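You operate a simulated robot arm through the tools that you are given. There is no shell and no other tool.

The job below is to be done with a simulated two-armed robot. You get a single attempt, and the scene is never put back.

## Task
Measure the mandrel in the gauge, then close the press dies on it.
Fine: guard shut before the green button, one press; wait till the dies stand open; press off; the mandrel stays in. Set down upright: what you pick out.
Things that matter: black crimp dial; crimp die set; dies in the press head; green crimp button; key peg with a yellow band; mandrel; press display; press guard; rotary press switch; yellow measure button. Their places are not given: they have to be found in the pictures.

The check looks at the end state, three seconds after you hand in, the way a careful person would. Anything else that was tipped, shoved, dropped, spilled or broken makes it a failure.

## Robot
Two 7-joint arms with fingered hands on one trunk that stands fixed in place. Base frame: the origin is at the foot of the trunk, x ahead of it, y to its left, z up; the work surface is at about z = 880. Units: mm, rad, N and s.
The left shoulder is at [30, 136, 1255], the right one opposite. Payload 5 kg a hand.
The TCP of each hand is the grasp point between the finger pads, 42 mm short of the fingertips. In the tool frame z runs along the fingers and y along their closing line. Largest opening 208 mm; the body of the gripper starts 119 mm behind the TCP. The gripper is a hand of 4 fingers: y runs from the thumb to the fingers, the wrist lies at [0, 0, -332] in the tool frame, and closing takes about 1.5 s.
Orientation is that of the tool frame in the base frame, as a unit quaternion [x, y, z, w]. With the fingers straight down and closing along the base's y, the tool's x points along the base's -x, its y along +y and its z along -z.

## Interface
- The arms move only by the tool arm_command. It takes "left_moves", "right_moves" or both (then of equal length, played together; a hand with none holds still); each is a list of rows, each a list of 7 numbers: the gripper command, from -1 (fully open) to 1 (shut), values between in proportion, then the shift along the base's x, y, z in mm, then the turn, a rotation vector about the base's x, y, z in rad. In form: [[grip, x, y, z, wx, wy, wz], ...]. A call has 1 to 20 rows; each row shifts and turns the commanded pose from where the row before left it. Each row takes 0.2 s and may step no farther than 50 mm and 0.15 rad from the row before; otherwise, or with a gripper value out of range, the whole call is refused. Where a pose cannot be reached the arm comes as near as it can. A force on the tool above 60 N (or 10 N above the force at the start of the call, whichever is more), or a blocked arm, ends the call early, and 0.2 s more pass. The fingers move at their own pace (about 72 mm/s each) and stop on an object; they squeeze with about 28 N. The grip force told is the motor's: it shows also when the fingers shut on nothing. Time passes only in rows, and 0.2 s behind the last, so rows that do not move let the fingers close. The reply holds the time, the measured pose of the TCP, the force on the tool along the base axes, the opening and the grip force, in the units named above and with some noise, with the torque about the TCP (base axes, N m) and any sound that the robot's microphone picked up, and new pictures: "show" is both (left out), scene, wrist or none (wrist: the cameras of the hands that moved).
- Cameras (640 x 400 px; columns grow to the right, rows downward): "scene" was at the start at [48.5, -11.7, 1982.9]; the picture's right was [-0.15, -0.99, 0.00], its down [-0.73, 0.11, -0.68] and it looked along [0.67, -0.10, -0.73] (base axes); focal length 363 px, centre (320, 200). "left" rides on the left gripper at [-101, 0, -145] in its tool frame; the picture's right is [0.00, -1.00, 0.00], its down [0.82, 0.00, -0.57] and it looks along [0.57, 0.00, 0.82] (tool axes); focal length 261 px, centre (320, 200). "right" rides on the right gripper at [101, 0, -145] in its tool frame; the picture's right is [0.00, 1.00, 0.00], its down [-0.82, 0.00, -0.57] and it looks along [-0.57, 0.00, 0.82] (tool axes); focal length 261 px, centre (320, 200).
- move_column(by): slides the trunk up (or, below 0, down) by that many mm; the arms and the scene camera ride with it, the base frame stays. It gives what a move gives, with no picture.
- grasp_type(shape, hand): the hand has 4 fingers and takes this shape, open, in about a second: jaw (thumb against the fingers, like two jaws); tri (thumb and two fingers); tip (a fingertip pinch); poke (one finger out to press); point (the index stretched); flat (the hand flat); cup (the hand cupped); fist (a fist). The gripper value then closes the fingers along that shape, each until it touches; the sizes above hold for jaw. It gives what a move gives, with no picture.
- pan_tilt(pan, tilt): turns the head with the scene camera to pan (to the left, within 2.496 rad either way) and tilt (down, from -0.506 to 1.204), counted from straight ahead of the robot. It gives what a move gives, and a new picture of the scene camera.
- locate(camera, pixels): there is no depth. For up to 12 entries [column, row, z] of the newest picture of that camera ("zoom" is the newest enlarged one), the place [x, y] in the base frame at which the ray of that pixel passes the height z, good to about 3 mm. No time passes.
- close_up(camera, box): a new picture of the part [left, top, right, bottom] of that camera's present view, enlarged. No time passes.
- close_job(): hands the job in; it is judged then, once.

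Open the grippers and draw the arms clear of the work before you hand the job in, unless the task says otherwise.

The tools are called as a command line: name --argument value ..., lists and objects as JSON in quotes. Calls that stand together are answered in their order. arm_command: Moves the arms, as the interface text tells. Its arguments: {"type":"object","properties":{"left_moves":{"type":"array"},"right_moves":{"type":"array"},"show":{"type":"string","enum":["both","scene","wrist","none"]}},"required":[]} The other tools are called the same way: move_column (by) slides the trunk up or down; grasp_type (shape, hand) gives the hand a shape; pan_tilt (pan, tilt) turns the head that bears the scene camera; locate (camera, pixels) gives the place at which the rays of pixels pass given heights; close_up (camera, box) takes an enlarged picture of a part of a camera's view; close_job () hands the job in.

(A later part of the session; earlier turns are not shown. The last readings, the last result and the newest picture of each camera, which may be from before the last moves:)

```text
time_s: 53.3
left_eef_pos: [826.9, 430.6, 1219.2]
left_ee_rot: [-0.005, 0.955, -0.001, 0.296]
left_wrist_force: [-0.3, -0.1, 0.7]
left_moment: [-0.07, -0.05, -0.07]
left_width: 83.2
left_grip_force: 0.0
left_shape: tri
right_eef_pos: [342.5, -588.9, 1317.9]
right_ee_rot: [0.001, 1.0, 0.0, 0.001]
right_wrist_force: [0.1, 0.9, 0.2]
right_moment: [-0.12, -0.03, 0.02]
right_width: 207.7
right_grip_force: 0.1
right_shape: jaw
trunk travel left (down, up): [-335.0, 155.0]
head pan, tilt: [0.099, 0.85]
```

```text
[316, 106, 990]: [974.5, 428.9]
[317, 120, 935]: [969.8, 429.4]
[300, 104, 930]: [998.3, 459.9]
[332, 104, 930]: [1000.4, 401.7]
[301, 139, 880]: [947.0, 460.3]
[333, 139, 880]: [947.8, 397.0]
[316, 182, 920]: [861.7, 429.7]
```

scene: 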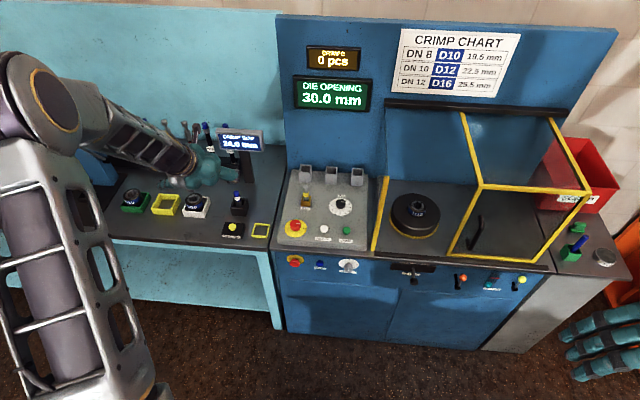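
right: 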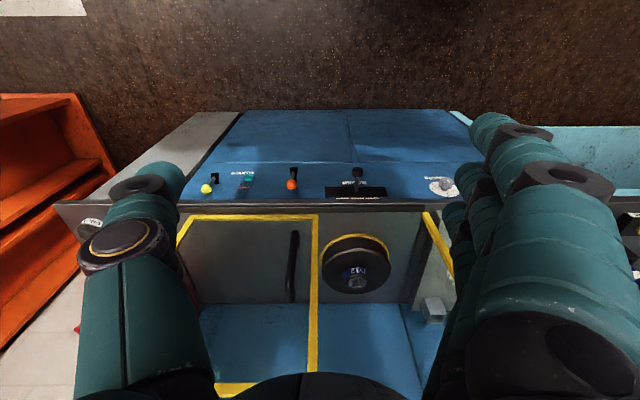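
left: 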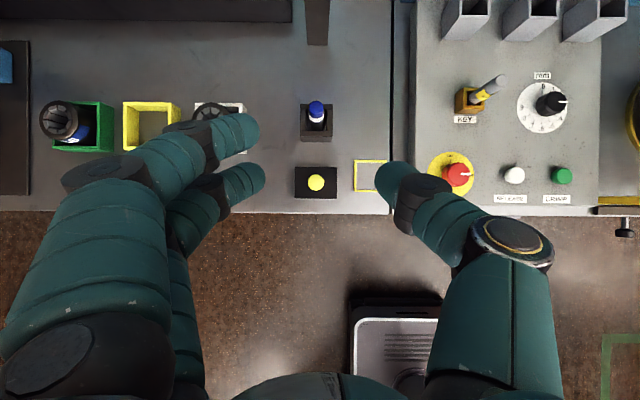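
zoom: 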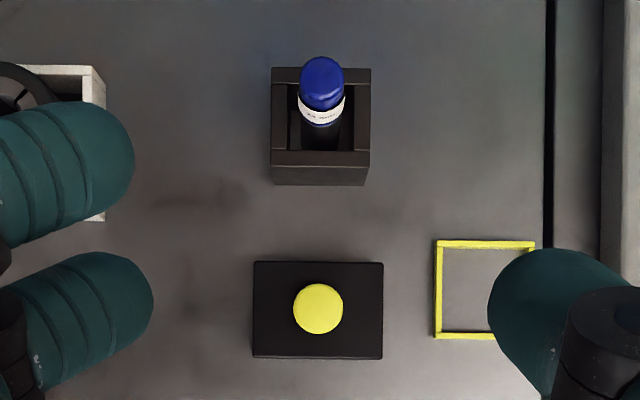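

Mandrel axis about (969,430), its top near z≈1010 and block top about 950. I approach along the tool direction to (958,430,1000).

arm_command --left_moves '[[0.2, 25, 0, -40, 0, 0, 0], [0.2, 25, 0, -40, 0, 0, 0], [0.2, 25, 0, -40, 0, 0, 0], [0.2, 25, 0, -30, 0, 0, 0]]' --show "both"

close_up --camera "left" --box '[220, 80, 440, 240]'

```text
time_s: 54.3
left_eef_pos: [929.1, 431.7, 1067.3]
left_ee_rot: [-0.005, 0.956, -0.001, 0.294]
left_wrist_force: [1.5, 1.4, 1.4]
left_moment: [-0.09, 0.22, -0.1]
left_width: 83.0
left_grip_force: 0.1
left_shape: tri
right_eef_pos: [346.4, -589.6, 1318.8]
right_ee_rot: [0.0, 1.0, 0.0, -0.002]
right_wrist_force: [1.3, -0.6, 0.8]
right_moment: [-0.03, 0.15, -0.05]
right_width: 208.0
right_grip_force: 0.1
right_shape: jaw
trunk travel left (down, up): [-335.0, 155.0]
head pan, tilt: [0.099, 0.85]
```

scene: 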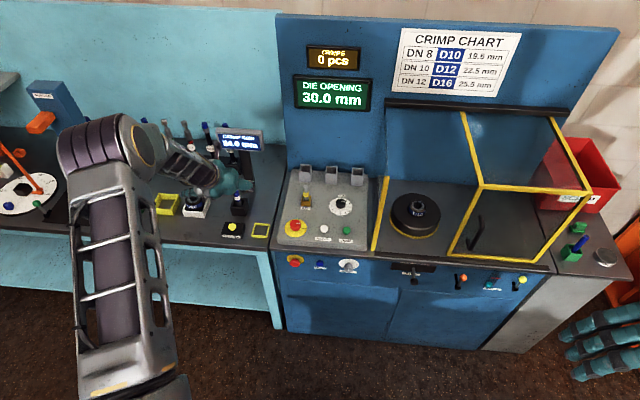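
left: 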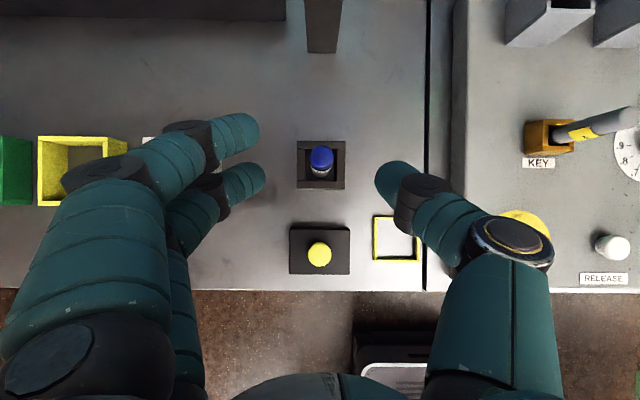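

```text
2.50 times, centred on (330, 160) of left
```

zoom: 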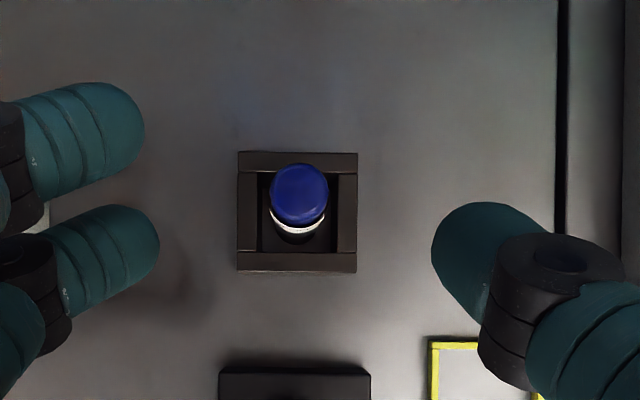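

Mandrel axis refined to (968.5,430). I continue to the grasp pose.

arm_command --left_moves '[[0.2, 10, -1, -25, 0, 0, 0], [0.2, 10, 0, -22, 0, 0, 0], [0.2, 8, 0, -12, 0, 0, 0], [0.2, 0, 0, -7, 0, 0, 0]]' --show "wrist"

close_up --camera "left" --box '[220, 100, 440, 260]'

close_up --camera "scene" --box '[180, 120, 300, 240]'

```text
time_s: 55.3
left_eef_pos: [956.1, 429.4, 1002.1]
left_ee_rot: [-0.004, 0.956, -0.002, 0.295]
left_wrist_force: [-0.4, 0.4, -0.5]
left_moment: [-0.03, -0.01, -0.03]
left_width: 83.4
left_grip_force: 0.0
left_shape: tri
right_eef_pos: [344.7, -588.7, 1318.5]
right_ee_rot: [0.0, 1.0, 0.0, 0.0]
right_wrist_force: [0.1, 0.3, -0.3]
right_moment: [-0.06, 0.06, -0.03]
right_width: 207.9
right_grip_force: 0.2
right_shape: jaw
trunk travel left (down, up): [-335.0, 155.0]
head pan, tilt: [0.099, 0.85]
```

left: 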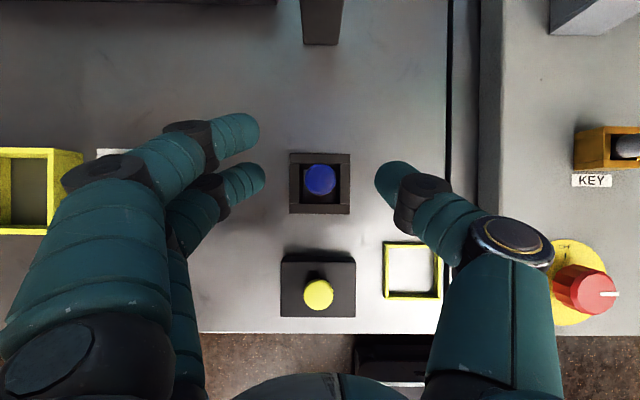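

```text
2.50 times, centred on (330, 180) of left
```

zoom: 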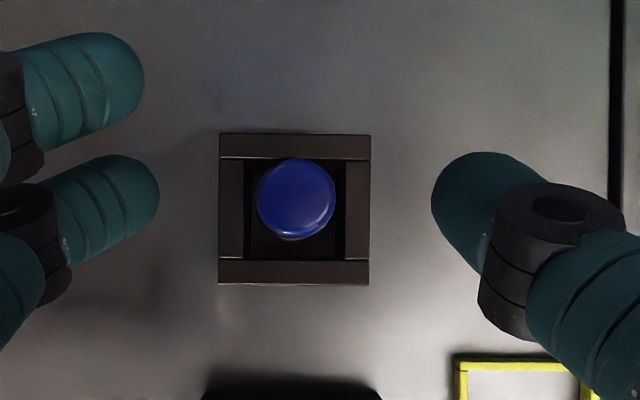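

```text
3.33 times, centred on (240, 180) of scene
```

zoom: 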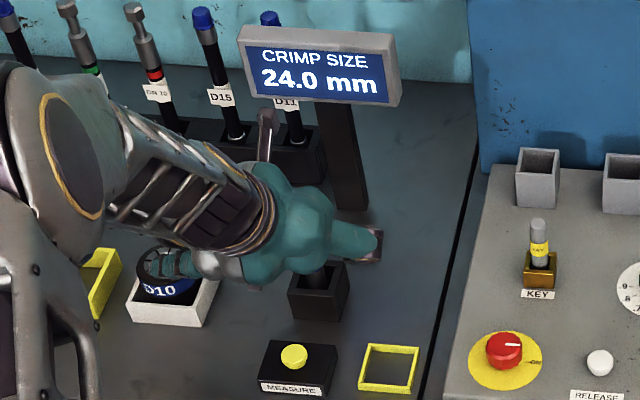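

The mandrel lies between thumb and finger. I shift 4 mm forward, 5 mm down and close.

arm_command --left_moves '[[0.2, 4, 0.5, -5, 0, 0, 0], [0.4, 0, 0, 0, 0, 0, 0], [0.6, 0, 0, 0, 0, 0, 0], [0.8, 0, 0, 0, 0, 0, 0], [1, 0, 0, 0, 0, 0, 0], [1, 0, 0, 0, 0, 0, 0], [1, 0, 0, 0, 0, 0, 0], [1, 0, 0, 0, 0, 0, 0]]' --show "wrist"

close_up --camera "left" --box '[220, 100, 440, 260]'

```text
time_s: 57.1
left_eef_pos: [959.1, 430.9, 995.9]
left_ee_rot: [-0.004, 0.955, -0.001, 0.296]
left_wrist_force: [-0.6, 0.8, -0.5]
left_moment: [0.16, 0.01, 0.02]
left_width: 6.5
left_grip_force: 27.8
left_shape: tri
right_eef_pos: [343.2, -588.5, 1319.9]
right_ee_rot: [0.0, 1.0, 0.0, 0.0]
right_wrist_force: [0.5, -1.2, -0.1]
right_moment: [0.01, -0.03, 0.01]
right_width: 208.0
right_grip_force: 0.0
right_shape: jaw
trunk travel left (down, up): [-335.0, 155.0]
head pan, tilt: [0.099, 0.85]
```

left: 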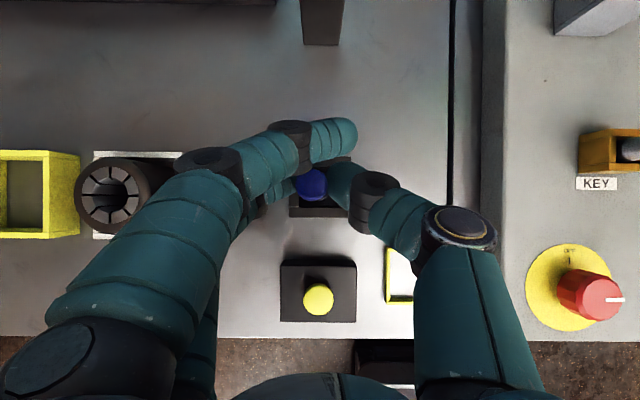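

```text
2.50 times, centred on (330, 180) of left
```

zoom: 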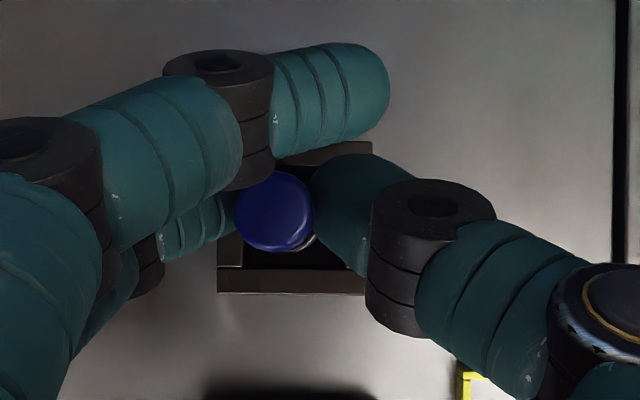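

Gripped with 28 N. I lift straight up slowly and check that the mandrel comes along.

arm_command --left_moves '[[1, 0, 0, 5, 0, 0, 0], [1, 0, 0, 10, 0, 0, 0], [1, 0, 0, 15, 0, 0, 0], [1, 0, 0, 20, 0, 0, 0]]' --show "wrist"

close_up --camera "scene" --box '[180, 120, 300, 240]'

close_up --camera "left" --box '[220, 100, 440, 260]'

```text
time_s: 58.1
left_eef_pos: [957.5, 428.2, 1047.9]
left_ee_rot: [-0.004, 0.956, -0.002, 0.295]
left_wrist_force: [-0.8, -0.7, -3.9]
left_moment: [0.03, -0.08, 0.09]
left_width: 5.9
left_grip_force: 27.9
left_shape: tri
right_eef_pos: [343.3, -590.0, 1318.3]
right_ee_rot: [0.0, 1.0, 0.001, 0.0]
right_wrist_force: [-1.2, -0.5, -0.2]
right_moment: [0.06, -0.11, -0.01]
right_width: 207.7
right_grip_force: 0.1
right_shape: jaw
trunk travel left (down, up): [-335.0, 155.0]
head pan, tilt: [0.099, 0.85]
```

left: 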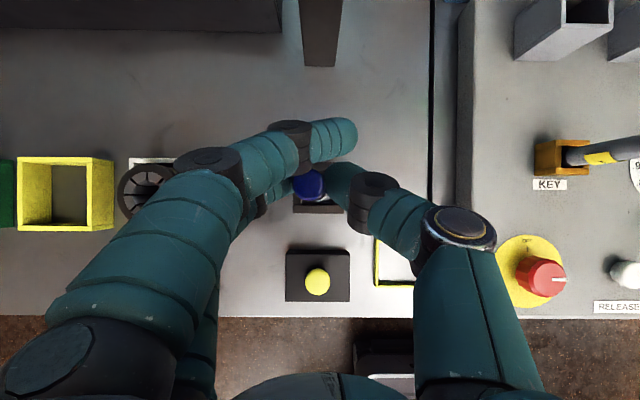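

```text
3.33 times, centred on (240, 180) of scene
```

zoom: 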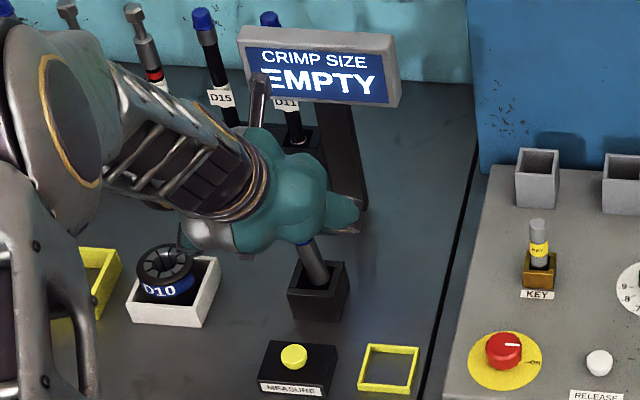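

```text
2.50 times, centred on (330, 180) of left
```

zoom: 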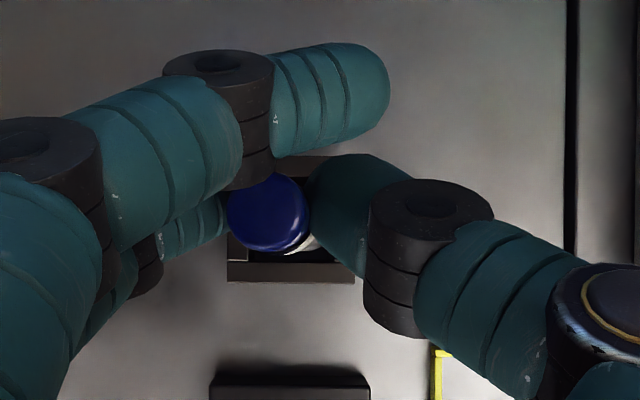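

The gauge shows EMPTY; the mandrel hangs leaning some 15–20° with its bottom toward -y. I lift clear and view it to measure the lean.

arm_command --left_moves '[[1, 0, 0, 20, 0, 0, 0], [1, 0, 0, 25, 0, 0, 0], [1, 0, 0, 30, 0, 0, 0], [1, 0, 0, 30, 0, 0, 0], [1, -20, 0, 20, 0, 0, 0]]' --show "both"

close_up --camera "scene" --box '[190, 110, 310, 220]'

close_up --camera "left" --box '[220, 100, 440, 260]'

```text
time_s: 59.3
left_eef_pos: [935.3, 431.1, 1175.2]
left_ee_rot: [-0.004, 0.955, -0.002, 0.295]
left_wrist_force: [-0.2, 0.2, -2.2]
left_moment: [0.03, -0.08, 0.02]
left_width: 6.0
left_grip_force: 27.7
left_shape: tri
right_eef_pos: [341.5, -589.2, 1318.6]
right_ee_rot: [0.001, 1.0, 0.0, 0.001]
right_wrist_force: [-0.9, -0.4, 0.3]
right_moment: [-0.02, -0.16, 0.01]
right_width: 207.9
right_grip_force: 0.1
right_shape: jaw
trunk travel left (down, up): [-335.0, 155.0]
head pan, tilt: [0.099, 0.85]
```

scene: 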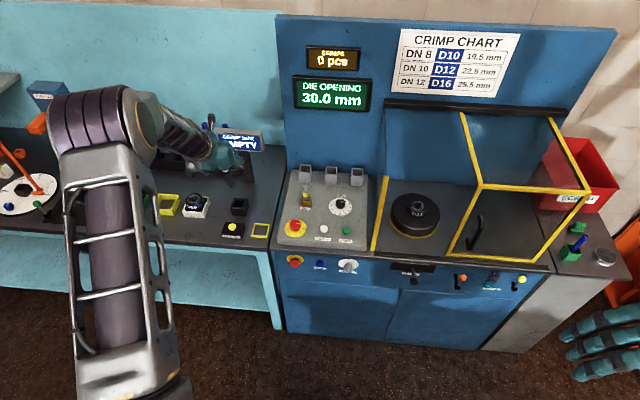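
left: 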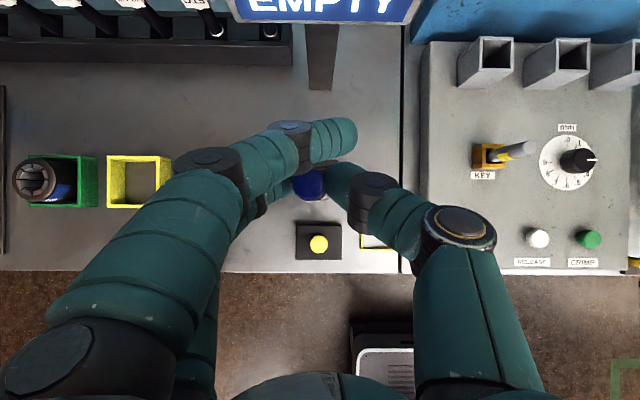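

```text
3.64 times, centred on (250, 165) of scene
```

zoom: 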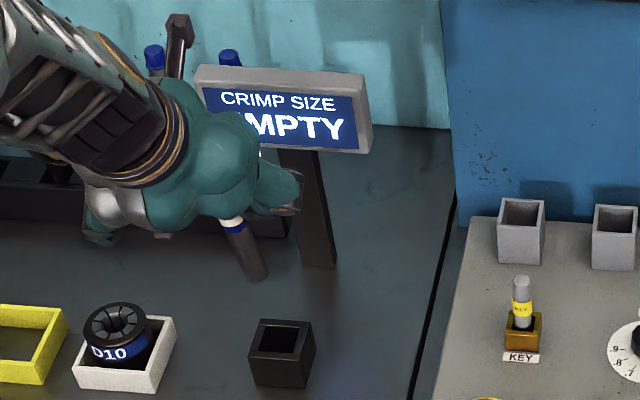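

```text
2.50 times, centred on (330, 180) of left
```

zoom: 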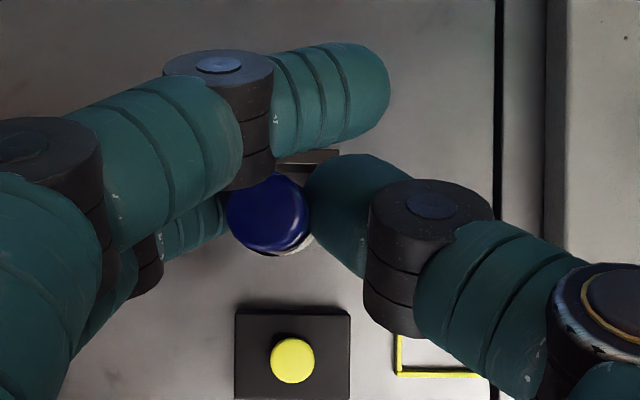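

I estimate the lean by locating the lower end (257,275) and the label spot (233,225) at likely heights.

locate --camera "scene" --pixels '[[251.9, 186.5, 1060], [251.9, 186.5, 1075], [251.9, 186.5, 1090], [245.2, 171.5, 1120], [245.2, 171.5, 1135], [245.2, 171.5, 1150]]'

locate --camera "left" --pixels '[[309.2, 185, 1180], [309.2, 185, 1170]]'

close_up --camera "scene" --box '[236, 160, 266, 195]'

```text
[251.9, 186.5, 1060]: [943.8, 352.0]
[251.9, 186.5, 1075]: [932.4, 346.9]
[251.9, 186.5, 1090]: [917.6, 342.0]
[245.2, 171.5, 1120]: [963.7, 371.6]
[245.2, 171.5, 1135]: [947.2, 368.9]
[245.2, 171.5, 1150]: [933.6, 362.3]
```

```text
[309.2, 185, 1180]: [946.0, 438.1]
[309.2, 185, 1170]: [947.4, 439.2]
```

```text
11.43 times, centred on (251, 178) of scene
```

zoom: 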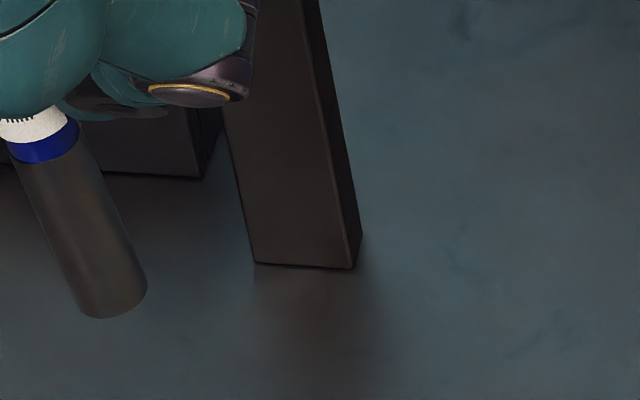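

I correct the pixel conversion: bottom centre (233,186), blue edge (227,172.8).

locate --camera "scene" --pixels '[[232.9, 186, 1050], [232.9, 186, 1065], [232.9, 186, 1080], [226.9, 172.8, 1110], [226.9, 172.8, 1125], [226.9, 172.8, 1140], [226.9, 172.8, 1155]]'

```text
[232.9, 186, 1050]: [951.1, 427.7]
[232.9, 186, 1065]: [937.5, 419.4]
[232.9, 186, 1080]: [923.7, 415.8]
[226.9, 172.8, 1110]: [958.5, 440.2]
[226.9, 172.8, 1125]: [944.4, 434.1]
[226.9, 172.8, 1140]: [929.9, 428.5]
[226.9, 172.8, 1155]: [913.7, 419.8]
```

Lean is about 7°, bottom toward -y; I correct with +0.12 rad about x, back out, and travel toward the press with a yaw of -0.35.

arm_command --left_moves '[[1, -40, 0, 15, 0.03, 0, 0], [1, -45, 0, 15, 0.03, 0, 0], [1, -45, 0, 15, 0.03, 0, 0], [1, -45, 0, 15, 0.03, 0, 0], [1, -30, -30, 10, 0, 0, 0], [1, 0, -46, 0, 0, 0, -0.05], [1, 0, -46, 0, 0, 0, -0.05], [1, 0, -46, 0, 0, 0, -0.05], [1, 0, -46, 0, 0, 0, -0.05], [1, 0, -46, 0, 0, 0, -0.05], [1, 0, -46, 0, 0, 0, -0.05], [1, 0, -46, 0, 0, 0, -0.05]]' --show "both"

close_up --camera "scene" --box '[220, 100, 420, 260]'

```text
time_s: 61.9
left_eef_pos: [732.6, 76.9, 1242.2]
left_ee_rot: [0.178, 0.937, 0.005, 0.3]
left_wrist_force: [0.0, 0.3, -3.0]
left_moment: [-0.01, 0.11, -0.02]
left_width: 5.9
left_grip_force: 28.1
left_shape: tri
right_eef_pos: [343.9, -591.5, 1316.0]
right_ee_rot: [0.0, 1.0, 0.001, 0.0]
right_wrist_force: [-0.5, 0.0, -0.6]
right_moment: [0.16, 0.0, 0.0]
right_width: 208.0
right_grip_force: 0.1
right_shape: jaw
trunk travel left (down, up): [-335.0, 155.0]
head pan, tilt: [0.099, 0.85]
```

scene: 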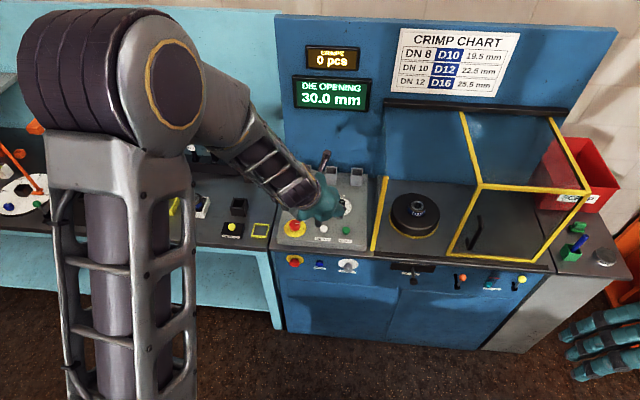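
left: 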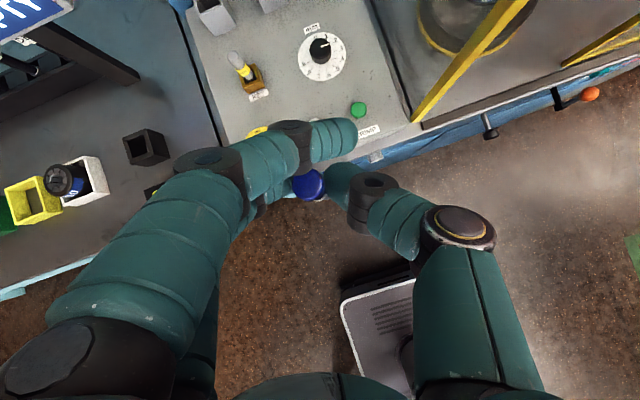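

```text
2.50 times, centred on (320, 180) of scene
```

zoom: 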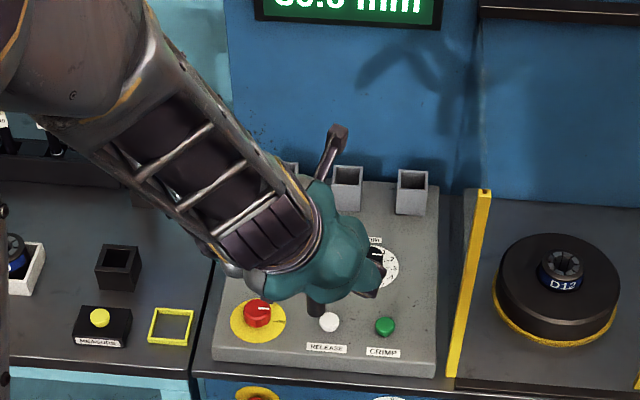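

The mandrel now looks upright. I go on to y≈-245, still in front of the press.

arm_command --left_moves '[[1, 0, -46, 0, 0, 0, 0], [1, 0, -46, 0, 0, 0, 0], [1, 0, -46, 0, 0, 0, 0], [1, 0, -46, 0, 0, 0, 0], [1, 0, -46, 0, 0, 0, 0], [1, 0, -46, 0, 0, 0, 0], [1, 0, -46, 0, 0, 0, 0]]' --show "both"

close_up --camera "left" --box '[230, 100, 430, 250]'

close_up --camera "scene" --box '[350, 150, 470, 270]'

```text
time_s: 63.5
left_eef_pos: [732.1, -244.6, 1242.8]
left_ee_rot: [0.179, 0.937, 0.005, 0.3]
left_wrist_force: [0.7, -0.6, -2.9]
left_moment: [-0.01, 0.03, -0.04]
left_width: 6.0
left_grip_force: 27.6
left_shape: tri
right_eef_pos: [342.9, -592.4, 1316.8]
right_ee_rot: [0.0, 1.0, 0.001, 0.0]
right_wrist_force: [-0.7, -1.1, -0.4]
right_moment: [0.2, -0.05, 0.03]
right_width: 207.9
right_grip_force: 0.0
right_shape: jaw
trunk travel left (down, up): [-335.0, 155.0]
head pan, tilt: [0.099, 0.85]
```

scene: 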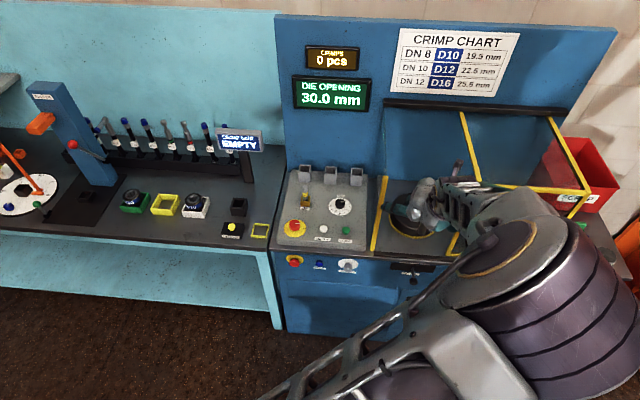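
left: 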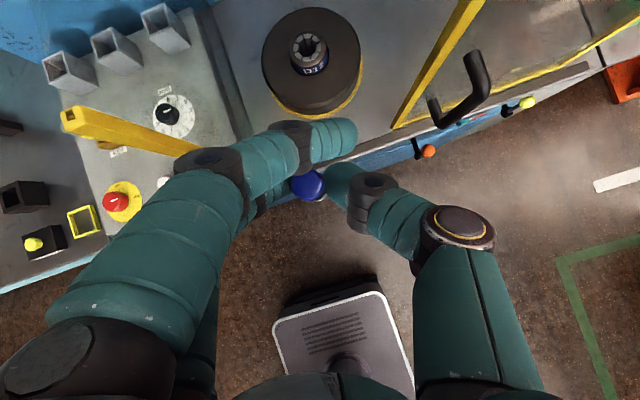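

```text
2.67 times, centred on (330, 175) of left
```

zoom: 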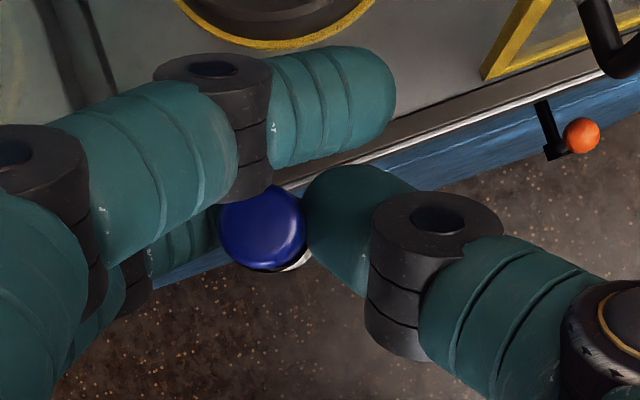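

```text
3.33 times, centred on (410, 210) of scene
```

zoom: 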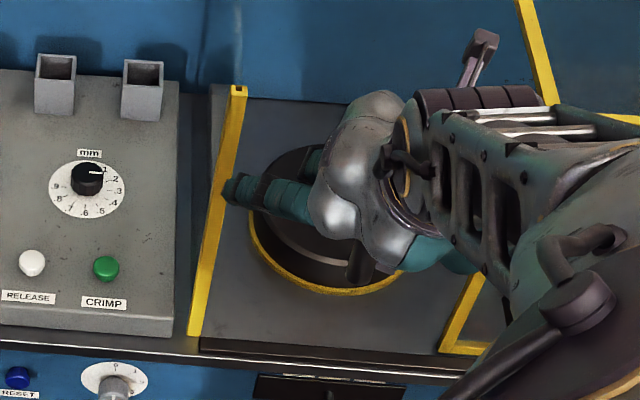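

Good view of the die at (309,44). I locate it at several heights together with the mandrel cap (308,185).

locate --camera "left" --pixels '[[308, 44, 960], [308, 44, 980], [308, 44, 1000], [308, 44, 1020], [308, 185, 1245], [308, 185, 1235], [67, 112, 1260], [362, 100, 888], [467, 55, 1120]]'

close_up --camera "left" --box '[250, 0, 370, 120]'

```text
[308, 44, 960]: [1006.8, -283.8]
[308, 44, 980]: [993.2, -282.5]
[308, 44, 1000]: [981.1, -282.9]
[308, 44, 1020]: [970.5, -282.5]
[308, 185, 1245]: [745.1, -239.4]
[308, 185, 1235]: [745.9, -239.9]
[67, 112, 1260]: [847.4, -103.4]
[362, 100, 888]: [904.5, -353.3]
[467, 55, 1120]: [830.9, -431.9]
```

```text
3.33 times, centred on (310, 60) of left
```

zoom: 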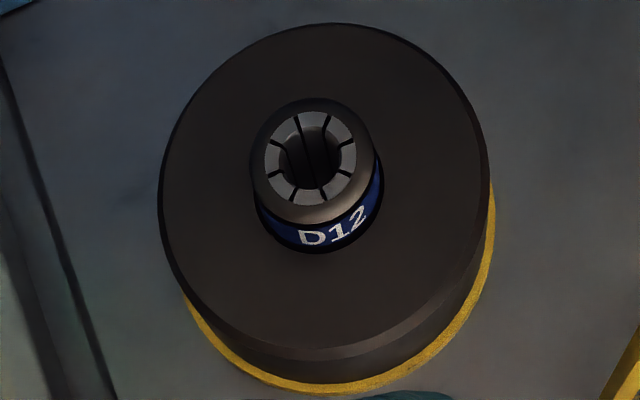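

Bore centre works out near (989,-280.5) with die top z≈980. I zoom on the hanging mandrel to check its lean.

close_up --camera "scene" --box '[405, 210, 445, 245]'

```text
11.43 times, centred on (425, 228) of scene
```

zoom: 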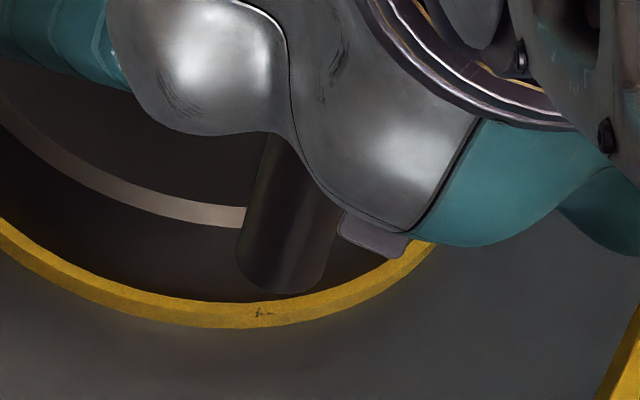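

The lean matches vertical to about 1–2°. I find the bottom height by locating its end (421.8,234.6).

locate --camera "scene" --pixels '[[421.8, 234.6, 1140], [421.8, 234.6, 1125], [421.8, 234.6, 1110], [421.8, 234.6, 1155]]'

```text
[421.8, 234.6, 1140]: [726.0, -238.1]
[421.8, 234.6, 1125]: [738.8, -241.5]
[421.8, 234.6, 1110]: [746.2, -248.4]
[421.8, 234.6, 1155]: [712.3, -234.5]
```

Bottom is about 122 mm below TCP. I go in over the head at y≈-262, staying 50 mm above the die.

arm_command --left_moves '[[1, 40, -4, -10, 0, 0, 0], [1, 40, -4, -10, 0, 0, 0], [1, 40, -4, -10, 0, 0, 0], [1, 40, -3, -10, 0, 0, 0]]' --show "both"

```text
time_s: 64.1
left_eef_pos: [787.6, -256.8, 1218.5]
left_ee_rot: [0.176, 0.941, -0.001, 0.289]
left_wrist_force: [0.6, -1.0, -2.2]
left_moment: [0.05, 0.06, 0.05]
left_width: 5.9
left_grip_force: 28.4
left_shape: tri
right_eef_pos: [342.9, -591.2, 1318.2]
right_ee_rot: [-0.001, 1.0, 0.0, 0.0]
right_wrist_force: [-1.6, -0.3, -0.4]
right_moment: [0.1, -0.11, 0.02]
right_width: 207.8
right_grip_force: 0.1
right_shape: jaw
trunk travel left (down, up): [-335.0, 155.0]
head pan, tilt: [0.099, 0.85]
stopped in row 2 (left hand): the force on the tool passed its limit at 92 N (the readings are from after the stop); the commanded pose is now the measured one
```

scene: 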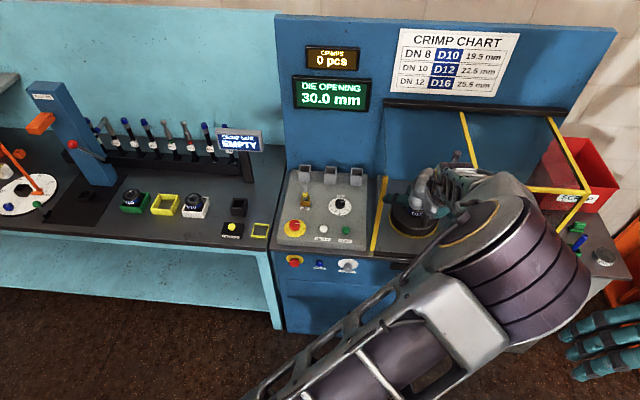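
left: 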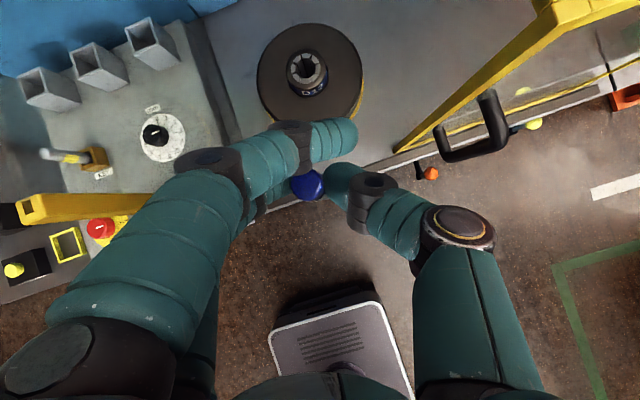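

The finger side hit the fixed post (post passes y≈-110). I back off, then plan to enter over the post tops: raise the trunk 80 mm so the hand rides above z≈1265.

arm_command --left_moves '[[1, -30, 0, 0, 0, 0, 0], [1, -30, 0, 5, 0, 0, 0]]' --show "none"

move_column --by 80

close_up --camera "left" --box '[0, 0, 640, 400]'

pan_tilt --pan -0.1 --tilt 0.85

```text
time_s: 64.7
left_eef_pos: [728.6, -255.4, 1222.4]
left_ee_rot: [0.175, 0.941, -0.002, 0.289]
left_wrist_force: [-0.9, 0.5, -2.3]
left_moment: [-0.09, -0.01, -0.04]
left_width: 5.9
left_grip_force: 27.5
left_shape: tri
right_eef_pos: [342.9, -589.0, 1318.5]
right_ee_rot: [0.0, 1.0, 0.0, 0.001]
right_wrist_force: [-0.4, 0.2, 0.0]
right_moment: [-0.01, -0.12, -0.03]
right_width: 207.8
right_grip_force: 0.0
right_shape: jaw
trunk travel left (down, up): [-335.0, 155.0]
head pan, tilt: [0.099, 0.85]
```

```text
time_s: 65.8
left_eef_pos: [728.8, -255.8, 1301.1]
left_ee_rot: [0.176, 0.941, -0.002, 0.288]
left_wrist_force: [-0.9, 0.4, -3.4]
left_moment: [-0.06, 0.04, 0.02]
left_width: 5.6
left_grip_force: 27.7
left_shape: tri
right_eef_pos: [345.1, -589.3, 1397.1]
right_ee_rot: [0.001, 1.0, 0.0, 0.0]
right_wrist_force: [0.0, 0.3, -1.0]
right_moment: [0.01, 0.03, 0.03]
right_width: 207.9
right_grip_force: 0.1
right_shape: jaw
trunk travel left (down, up): [-415.0, 75.0]
head pan, tilt: [0.099, 0.85]
```

```text
1.00 times, centred on (320, 200) of left (not enlarged: the box is as wide or as high as the picture)
```

zoom: 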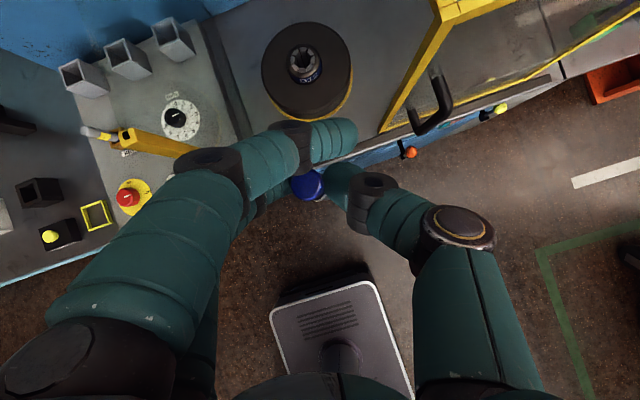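

```text
time_s: 66.6
left_eef_pos: [729.4, -256.7, 1301.8]
left_ee_rot: [0.176, 0.941, -0.002, 0.289]
left_wrist_force: [0.2, -0.7, -3.7]
left_moment: [0.01, 0.04, 0.01]
left_width: 5.7
left_grip_force: 27.8
left_shape: tri
right_eef_pos: [345.1, -589.2, 1397.4]
right_ee_rot: [0.0, 1.0, 0.0, 0.0]
right_wrist_force: [0.1, 0.4, -0.2]
right_moment: [0.02, 0.02, -0.06]
right_width: 207.8
right_grip_force: 0.0
right_shape: jaw
trunk travel left (down, up): [-415.0, 75.0]
head pan, tilt: [-0.099, 0.85]
```

scene: 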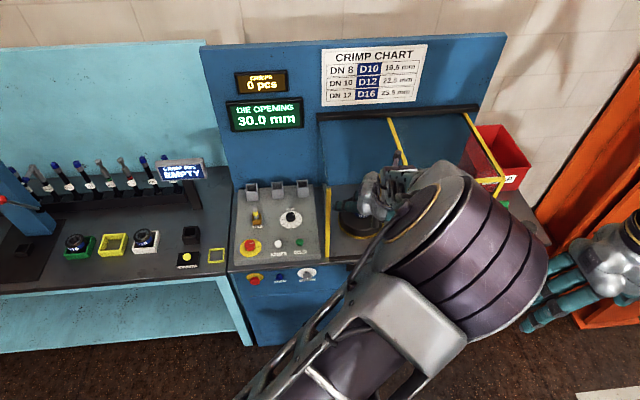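

I check the post top (124,137) height and where the guard's top corner (440,5) is.

locate --camera "left" --pixels '[[126, 137, 1220], [126, 137, 1240], [126, 137, 1260], [126, 137, 1280], [440, 8, 1240], [440, 8, 1260], [440, 8, 1280]]'

close_up --camera "left" --box '[60, 90, 260, 220]'

close_up --camera "scene" --box '[300, 90, 420, 270]'

```text
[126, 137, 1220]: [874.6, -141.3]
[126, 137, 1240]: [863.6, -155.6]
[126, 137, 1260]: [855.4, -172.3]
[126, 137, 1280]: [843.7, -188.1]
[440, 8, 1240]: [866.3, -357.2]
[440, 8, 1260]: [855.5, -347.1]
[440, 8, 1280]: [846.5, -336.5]
```

```text
3.08 times, centred on (160, 155) of left
```

zoom: 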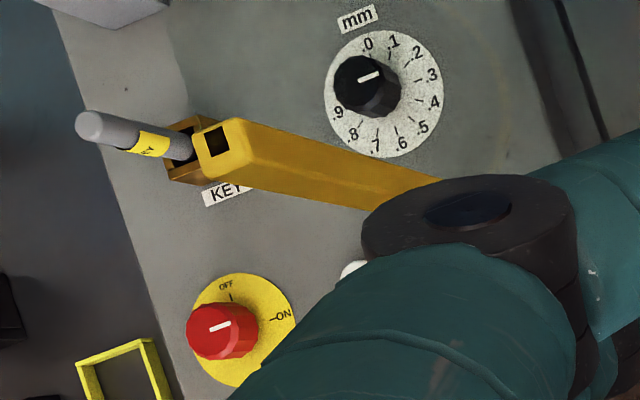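

```text
2.22 times, centred on (360, 180) of scene
```

zoom: 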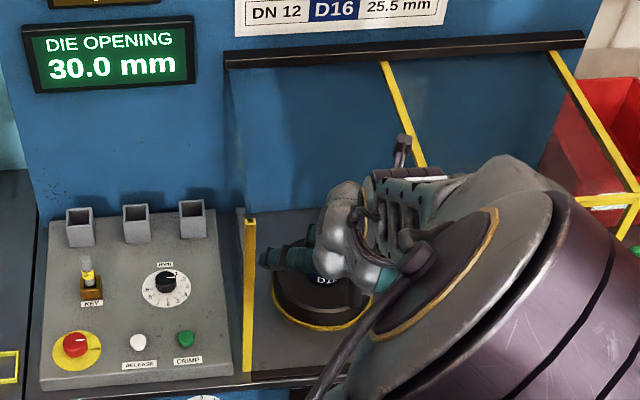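

Heights look inconsistent, so I sanity-check locate with known items in this view.

locate --camera "left" --pixels '[[128, 196, 942], [304, 65, 980], [180, 118, 945], [381, 131, 888], [126, 137, 1150], [126, 137, 1180], [126, 137, 1050], [440, 8, 1200], [440, 8, 1150]]'

```text
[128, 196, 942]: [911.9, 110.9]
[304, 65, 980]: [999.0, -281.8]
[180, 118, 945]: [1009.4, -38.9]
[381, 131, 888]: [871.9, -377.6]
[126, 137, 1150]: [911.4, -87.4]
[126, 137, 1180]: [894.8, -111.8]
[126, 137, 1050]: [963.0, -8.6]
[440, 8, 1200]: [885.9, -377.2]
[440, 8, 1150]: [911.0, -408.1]
```

The "left" picture was stale; I take a new close-up and use zoom.

close_up --camera "left" --box '[0, 0, 640, 400]'

locate --camera "zoom" --pixels '[[128, 196, 942], [304, 65, 980], [180, 118, 945], [381, 131, 888], [126, 137, 1220], [126, 137, 1250], [126, 137, 1280], [440, 8, 1220], [440, 8, 1250], [440, 8, 1280], [306, 185, 1305]]'

```text
1.00 times, centred on (320, 200) of left (not enlarged: the box is as wide or as high as the picture)
```

zoom: 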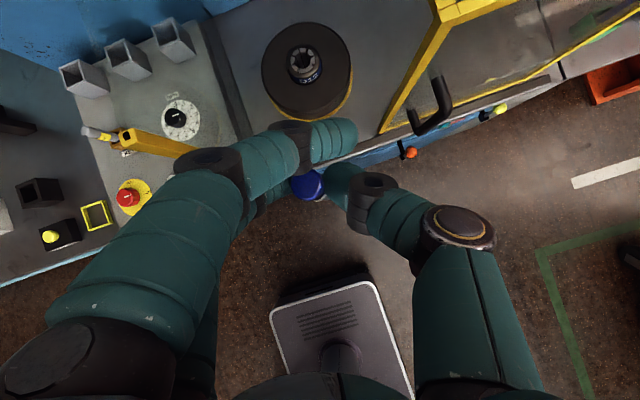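

```text
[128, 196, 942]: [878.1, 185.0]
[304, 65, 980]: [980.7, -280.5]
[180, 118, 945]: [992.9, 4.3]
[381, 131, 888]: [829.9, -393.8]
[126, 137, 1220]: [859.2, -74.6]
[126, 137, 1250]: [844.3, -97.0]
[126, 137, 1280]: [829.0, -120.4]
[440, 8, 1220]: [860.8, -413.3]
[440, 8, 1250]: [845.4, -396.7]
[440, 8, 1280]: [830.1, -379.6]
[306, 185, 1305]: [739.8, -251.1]
```

Post tops are at z≈1265 and the hand is now above that. I move forward over the die at this height.

arm_command --left_moves '[[1, 40, -4, 0, 0, 0, 0], [1, 40, -4, 0, 0, 0, 0], [1, 40, -4, 0, 0, 0, 0], [1, 40, -4, 0, 0, 0, 0], [1, 35, -4, 0, 0, 0, 0]]' --show "both"

```text
time_s: 67.8
left_eef_pos: [927.3, -276.9, 1300.0]
left_ee_rot: [0.175, 0.941, -0.002, 0.288]
left_wrist_force: [1.1, 0.6, -3.1]
left_moment: [0.02, 0.08, 0.0]
left_width: 5.9
left_grip_force: 27.9
left_shape: tri
right_eef_pos: [345.1, -589.5, 1397.4]
right_ee_rot: [0.0, 1.0, 0.001, -0.001]
right_wrist_force: [-0.1, 0.1, 0.2]
right_moment: [-0.02, 0.07, 0.01]
right_width: 207.7
right_grip_force: 0.0
right_shape: jaw
trunk travel left (down, up): [-415.0, 75.0]
head pan, tilt: [-0.099, 0.85]
```

scene: 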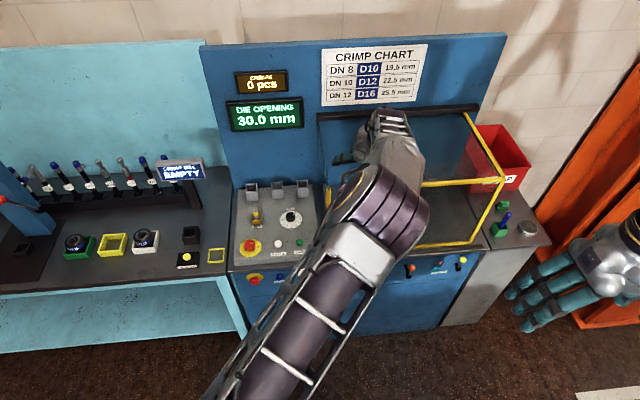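
left: 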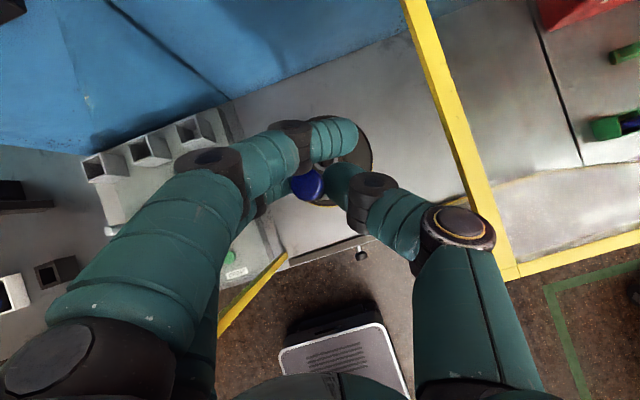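

I back up 75 mm so that the die is seen nearly from above, for a better fix.

arm_command --left_moves '[[1, -40, 4, 0, 0, 0, 0], [1, -35, 4, 0, 0, 0, 0], [1, 0, 0, 0, 0, 0, 0]]' --show "wrist"

close_up --camera "left" --box '[260, 60, 400, 200]'

```text
time_s: 68.6
left_eef_pos: [851.1, -267.9, 1303.1]
left_ee_rot: [0.175, 0.941, -0.002, 0.288]
left_wrist_force: [1.2, 0.1, -2.6]
left_moment: [0.0, 0.12, -0.01]
left_width: 6.0
left_grip_force: 28.2
left_shape: tri
right_eef_pos: [346.0, -589.3, 1398.0]
right_ee_rot: [0.0, 1.0, 0.0, -0.001]
right_wrist_force: [1.0, -0.3, 0.1]
right_moment: [0.04, 0.09, 0.03]
right_width: 207.8
right_grip_force: 0.0
right_shape: jaw
trunk travel left (down, up): [-415.0, 75.0]
head pan, tilt: [-0.099, 0.85]
```

left: 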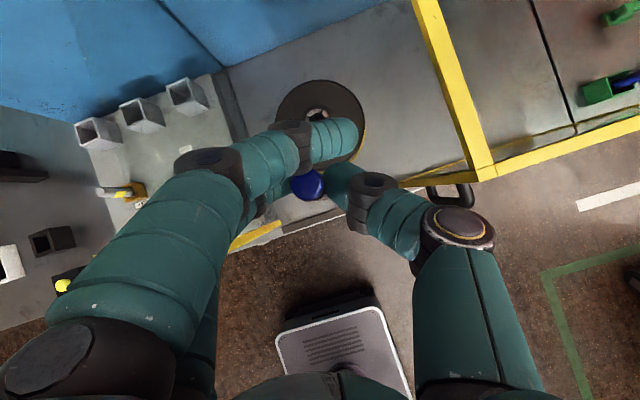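

```text
2.86 times, centred on (330, 130) of left
```

zoom: 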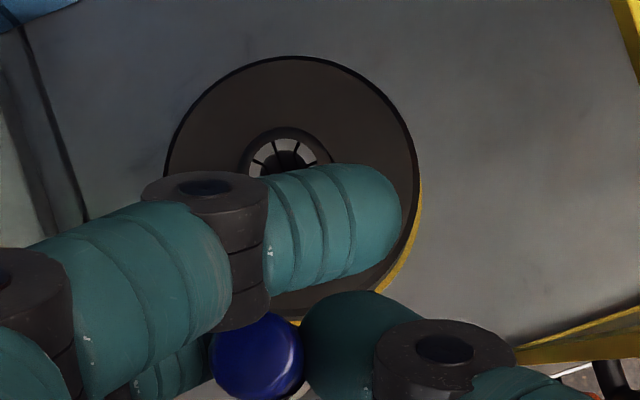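

Half of the die is hidden behind the finger; back another 35 mm.

arm_command --left_moves '[[1, -35, 3, 0, 0, 0, 0], [1, 0, 0, 0, 0, 0, 0]]' --show "wrist"

close_up --camera "left" --box '[260, 40, 380, 140]'

```text
time_s: 69.2
left_eef_pos: [814.9, -264.5, 1303.2]
left_ee_rot: [0.174, 0.942, -0.001, 0.289]
left_wrist_force: [1.5, -0.1, -3.5]
left_moment: [-0.06, 0.09, -0.05]
left_width: 6.1
left_grip_force: 28.6
left_shape: tri
right_eef_pos: [346.9, -588.5, 1398.3]
right_ee_rot: [0.001, 1.0, 0.0, -0.001]
right_wrist_force: [1.2, -0.7, -0.2]
right_moment: [-0.03, 0.11, -0.05]
right_width: 207.9
right_grip_force: 0.0
right_shape: jaw
trunk travel left (down, up): [-415.0, 75.0]
head pan, tilt: [-0.099, 0.85]
```

left: 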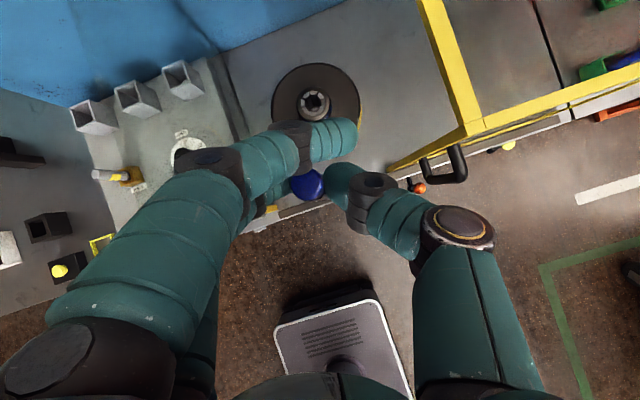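

```text
4.00 times, centred on (320, 90) of left
```

zoom: 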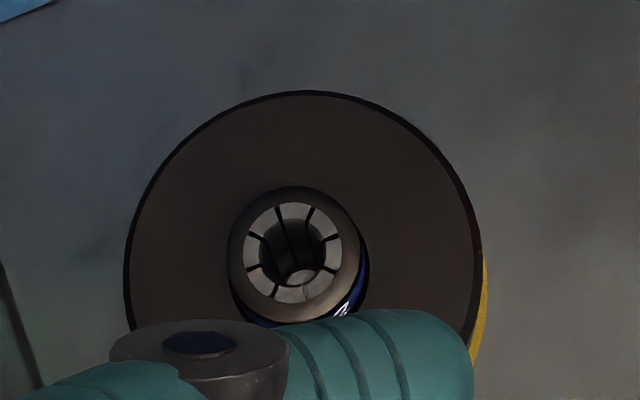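

The bore is clear: centre at (293,252) in the zoom. I locate it and the cap.

locate --camera "zoom" --pixels '[[293, 252, 960], [293, 252, 980], [293, 252, 1000], [306, 272, 950]]'

close_up --camera "left" --box '[260, 140, 380, 240]'

close_up --camera "scene" --box '[330, 100, 430, 260]'

```text
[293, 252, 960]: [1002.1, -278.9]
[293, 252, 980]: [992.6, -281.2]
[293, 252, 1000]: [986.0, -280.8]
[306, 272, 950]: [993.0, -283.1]
```

```text
4.00 times, centred on (320, 190) of left
```

zoom: 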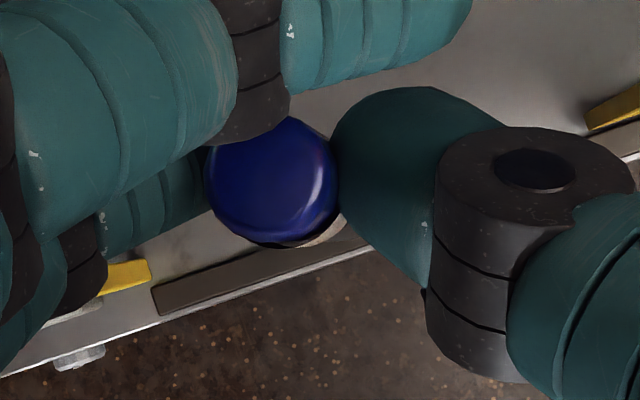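

```text
2.50 times, centred on (380, 180) of scene
```

zoom: 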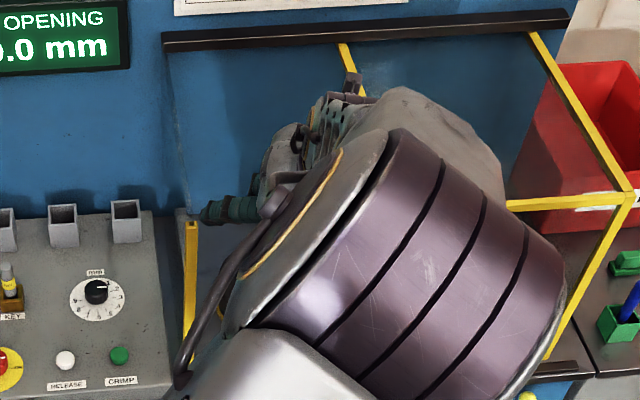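

I locate the cap centre (271,182) of the zoomed left view.

close_up --camera "left" --box '[260, 140, 380, 240]'

locate --camera "zoom" --pixels '[[271, 182, 1290], [271, 182, 1300], [271, 182, 1310]]'

```text
4.00 times, centred on (320, 190) of left
```

zoom: 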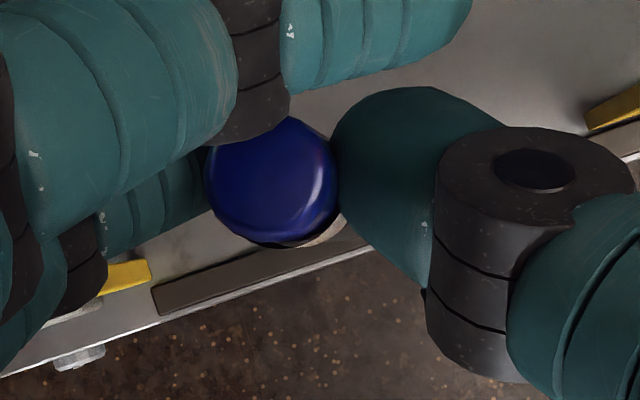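

```text
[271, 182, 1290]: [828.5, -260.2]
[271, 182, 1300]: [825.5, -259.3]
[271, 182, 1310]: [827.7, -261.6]
```

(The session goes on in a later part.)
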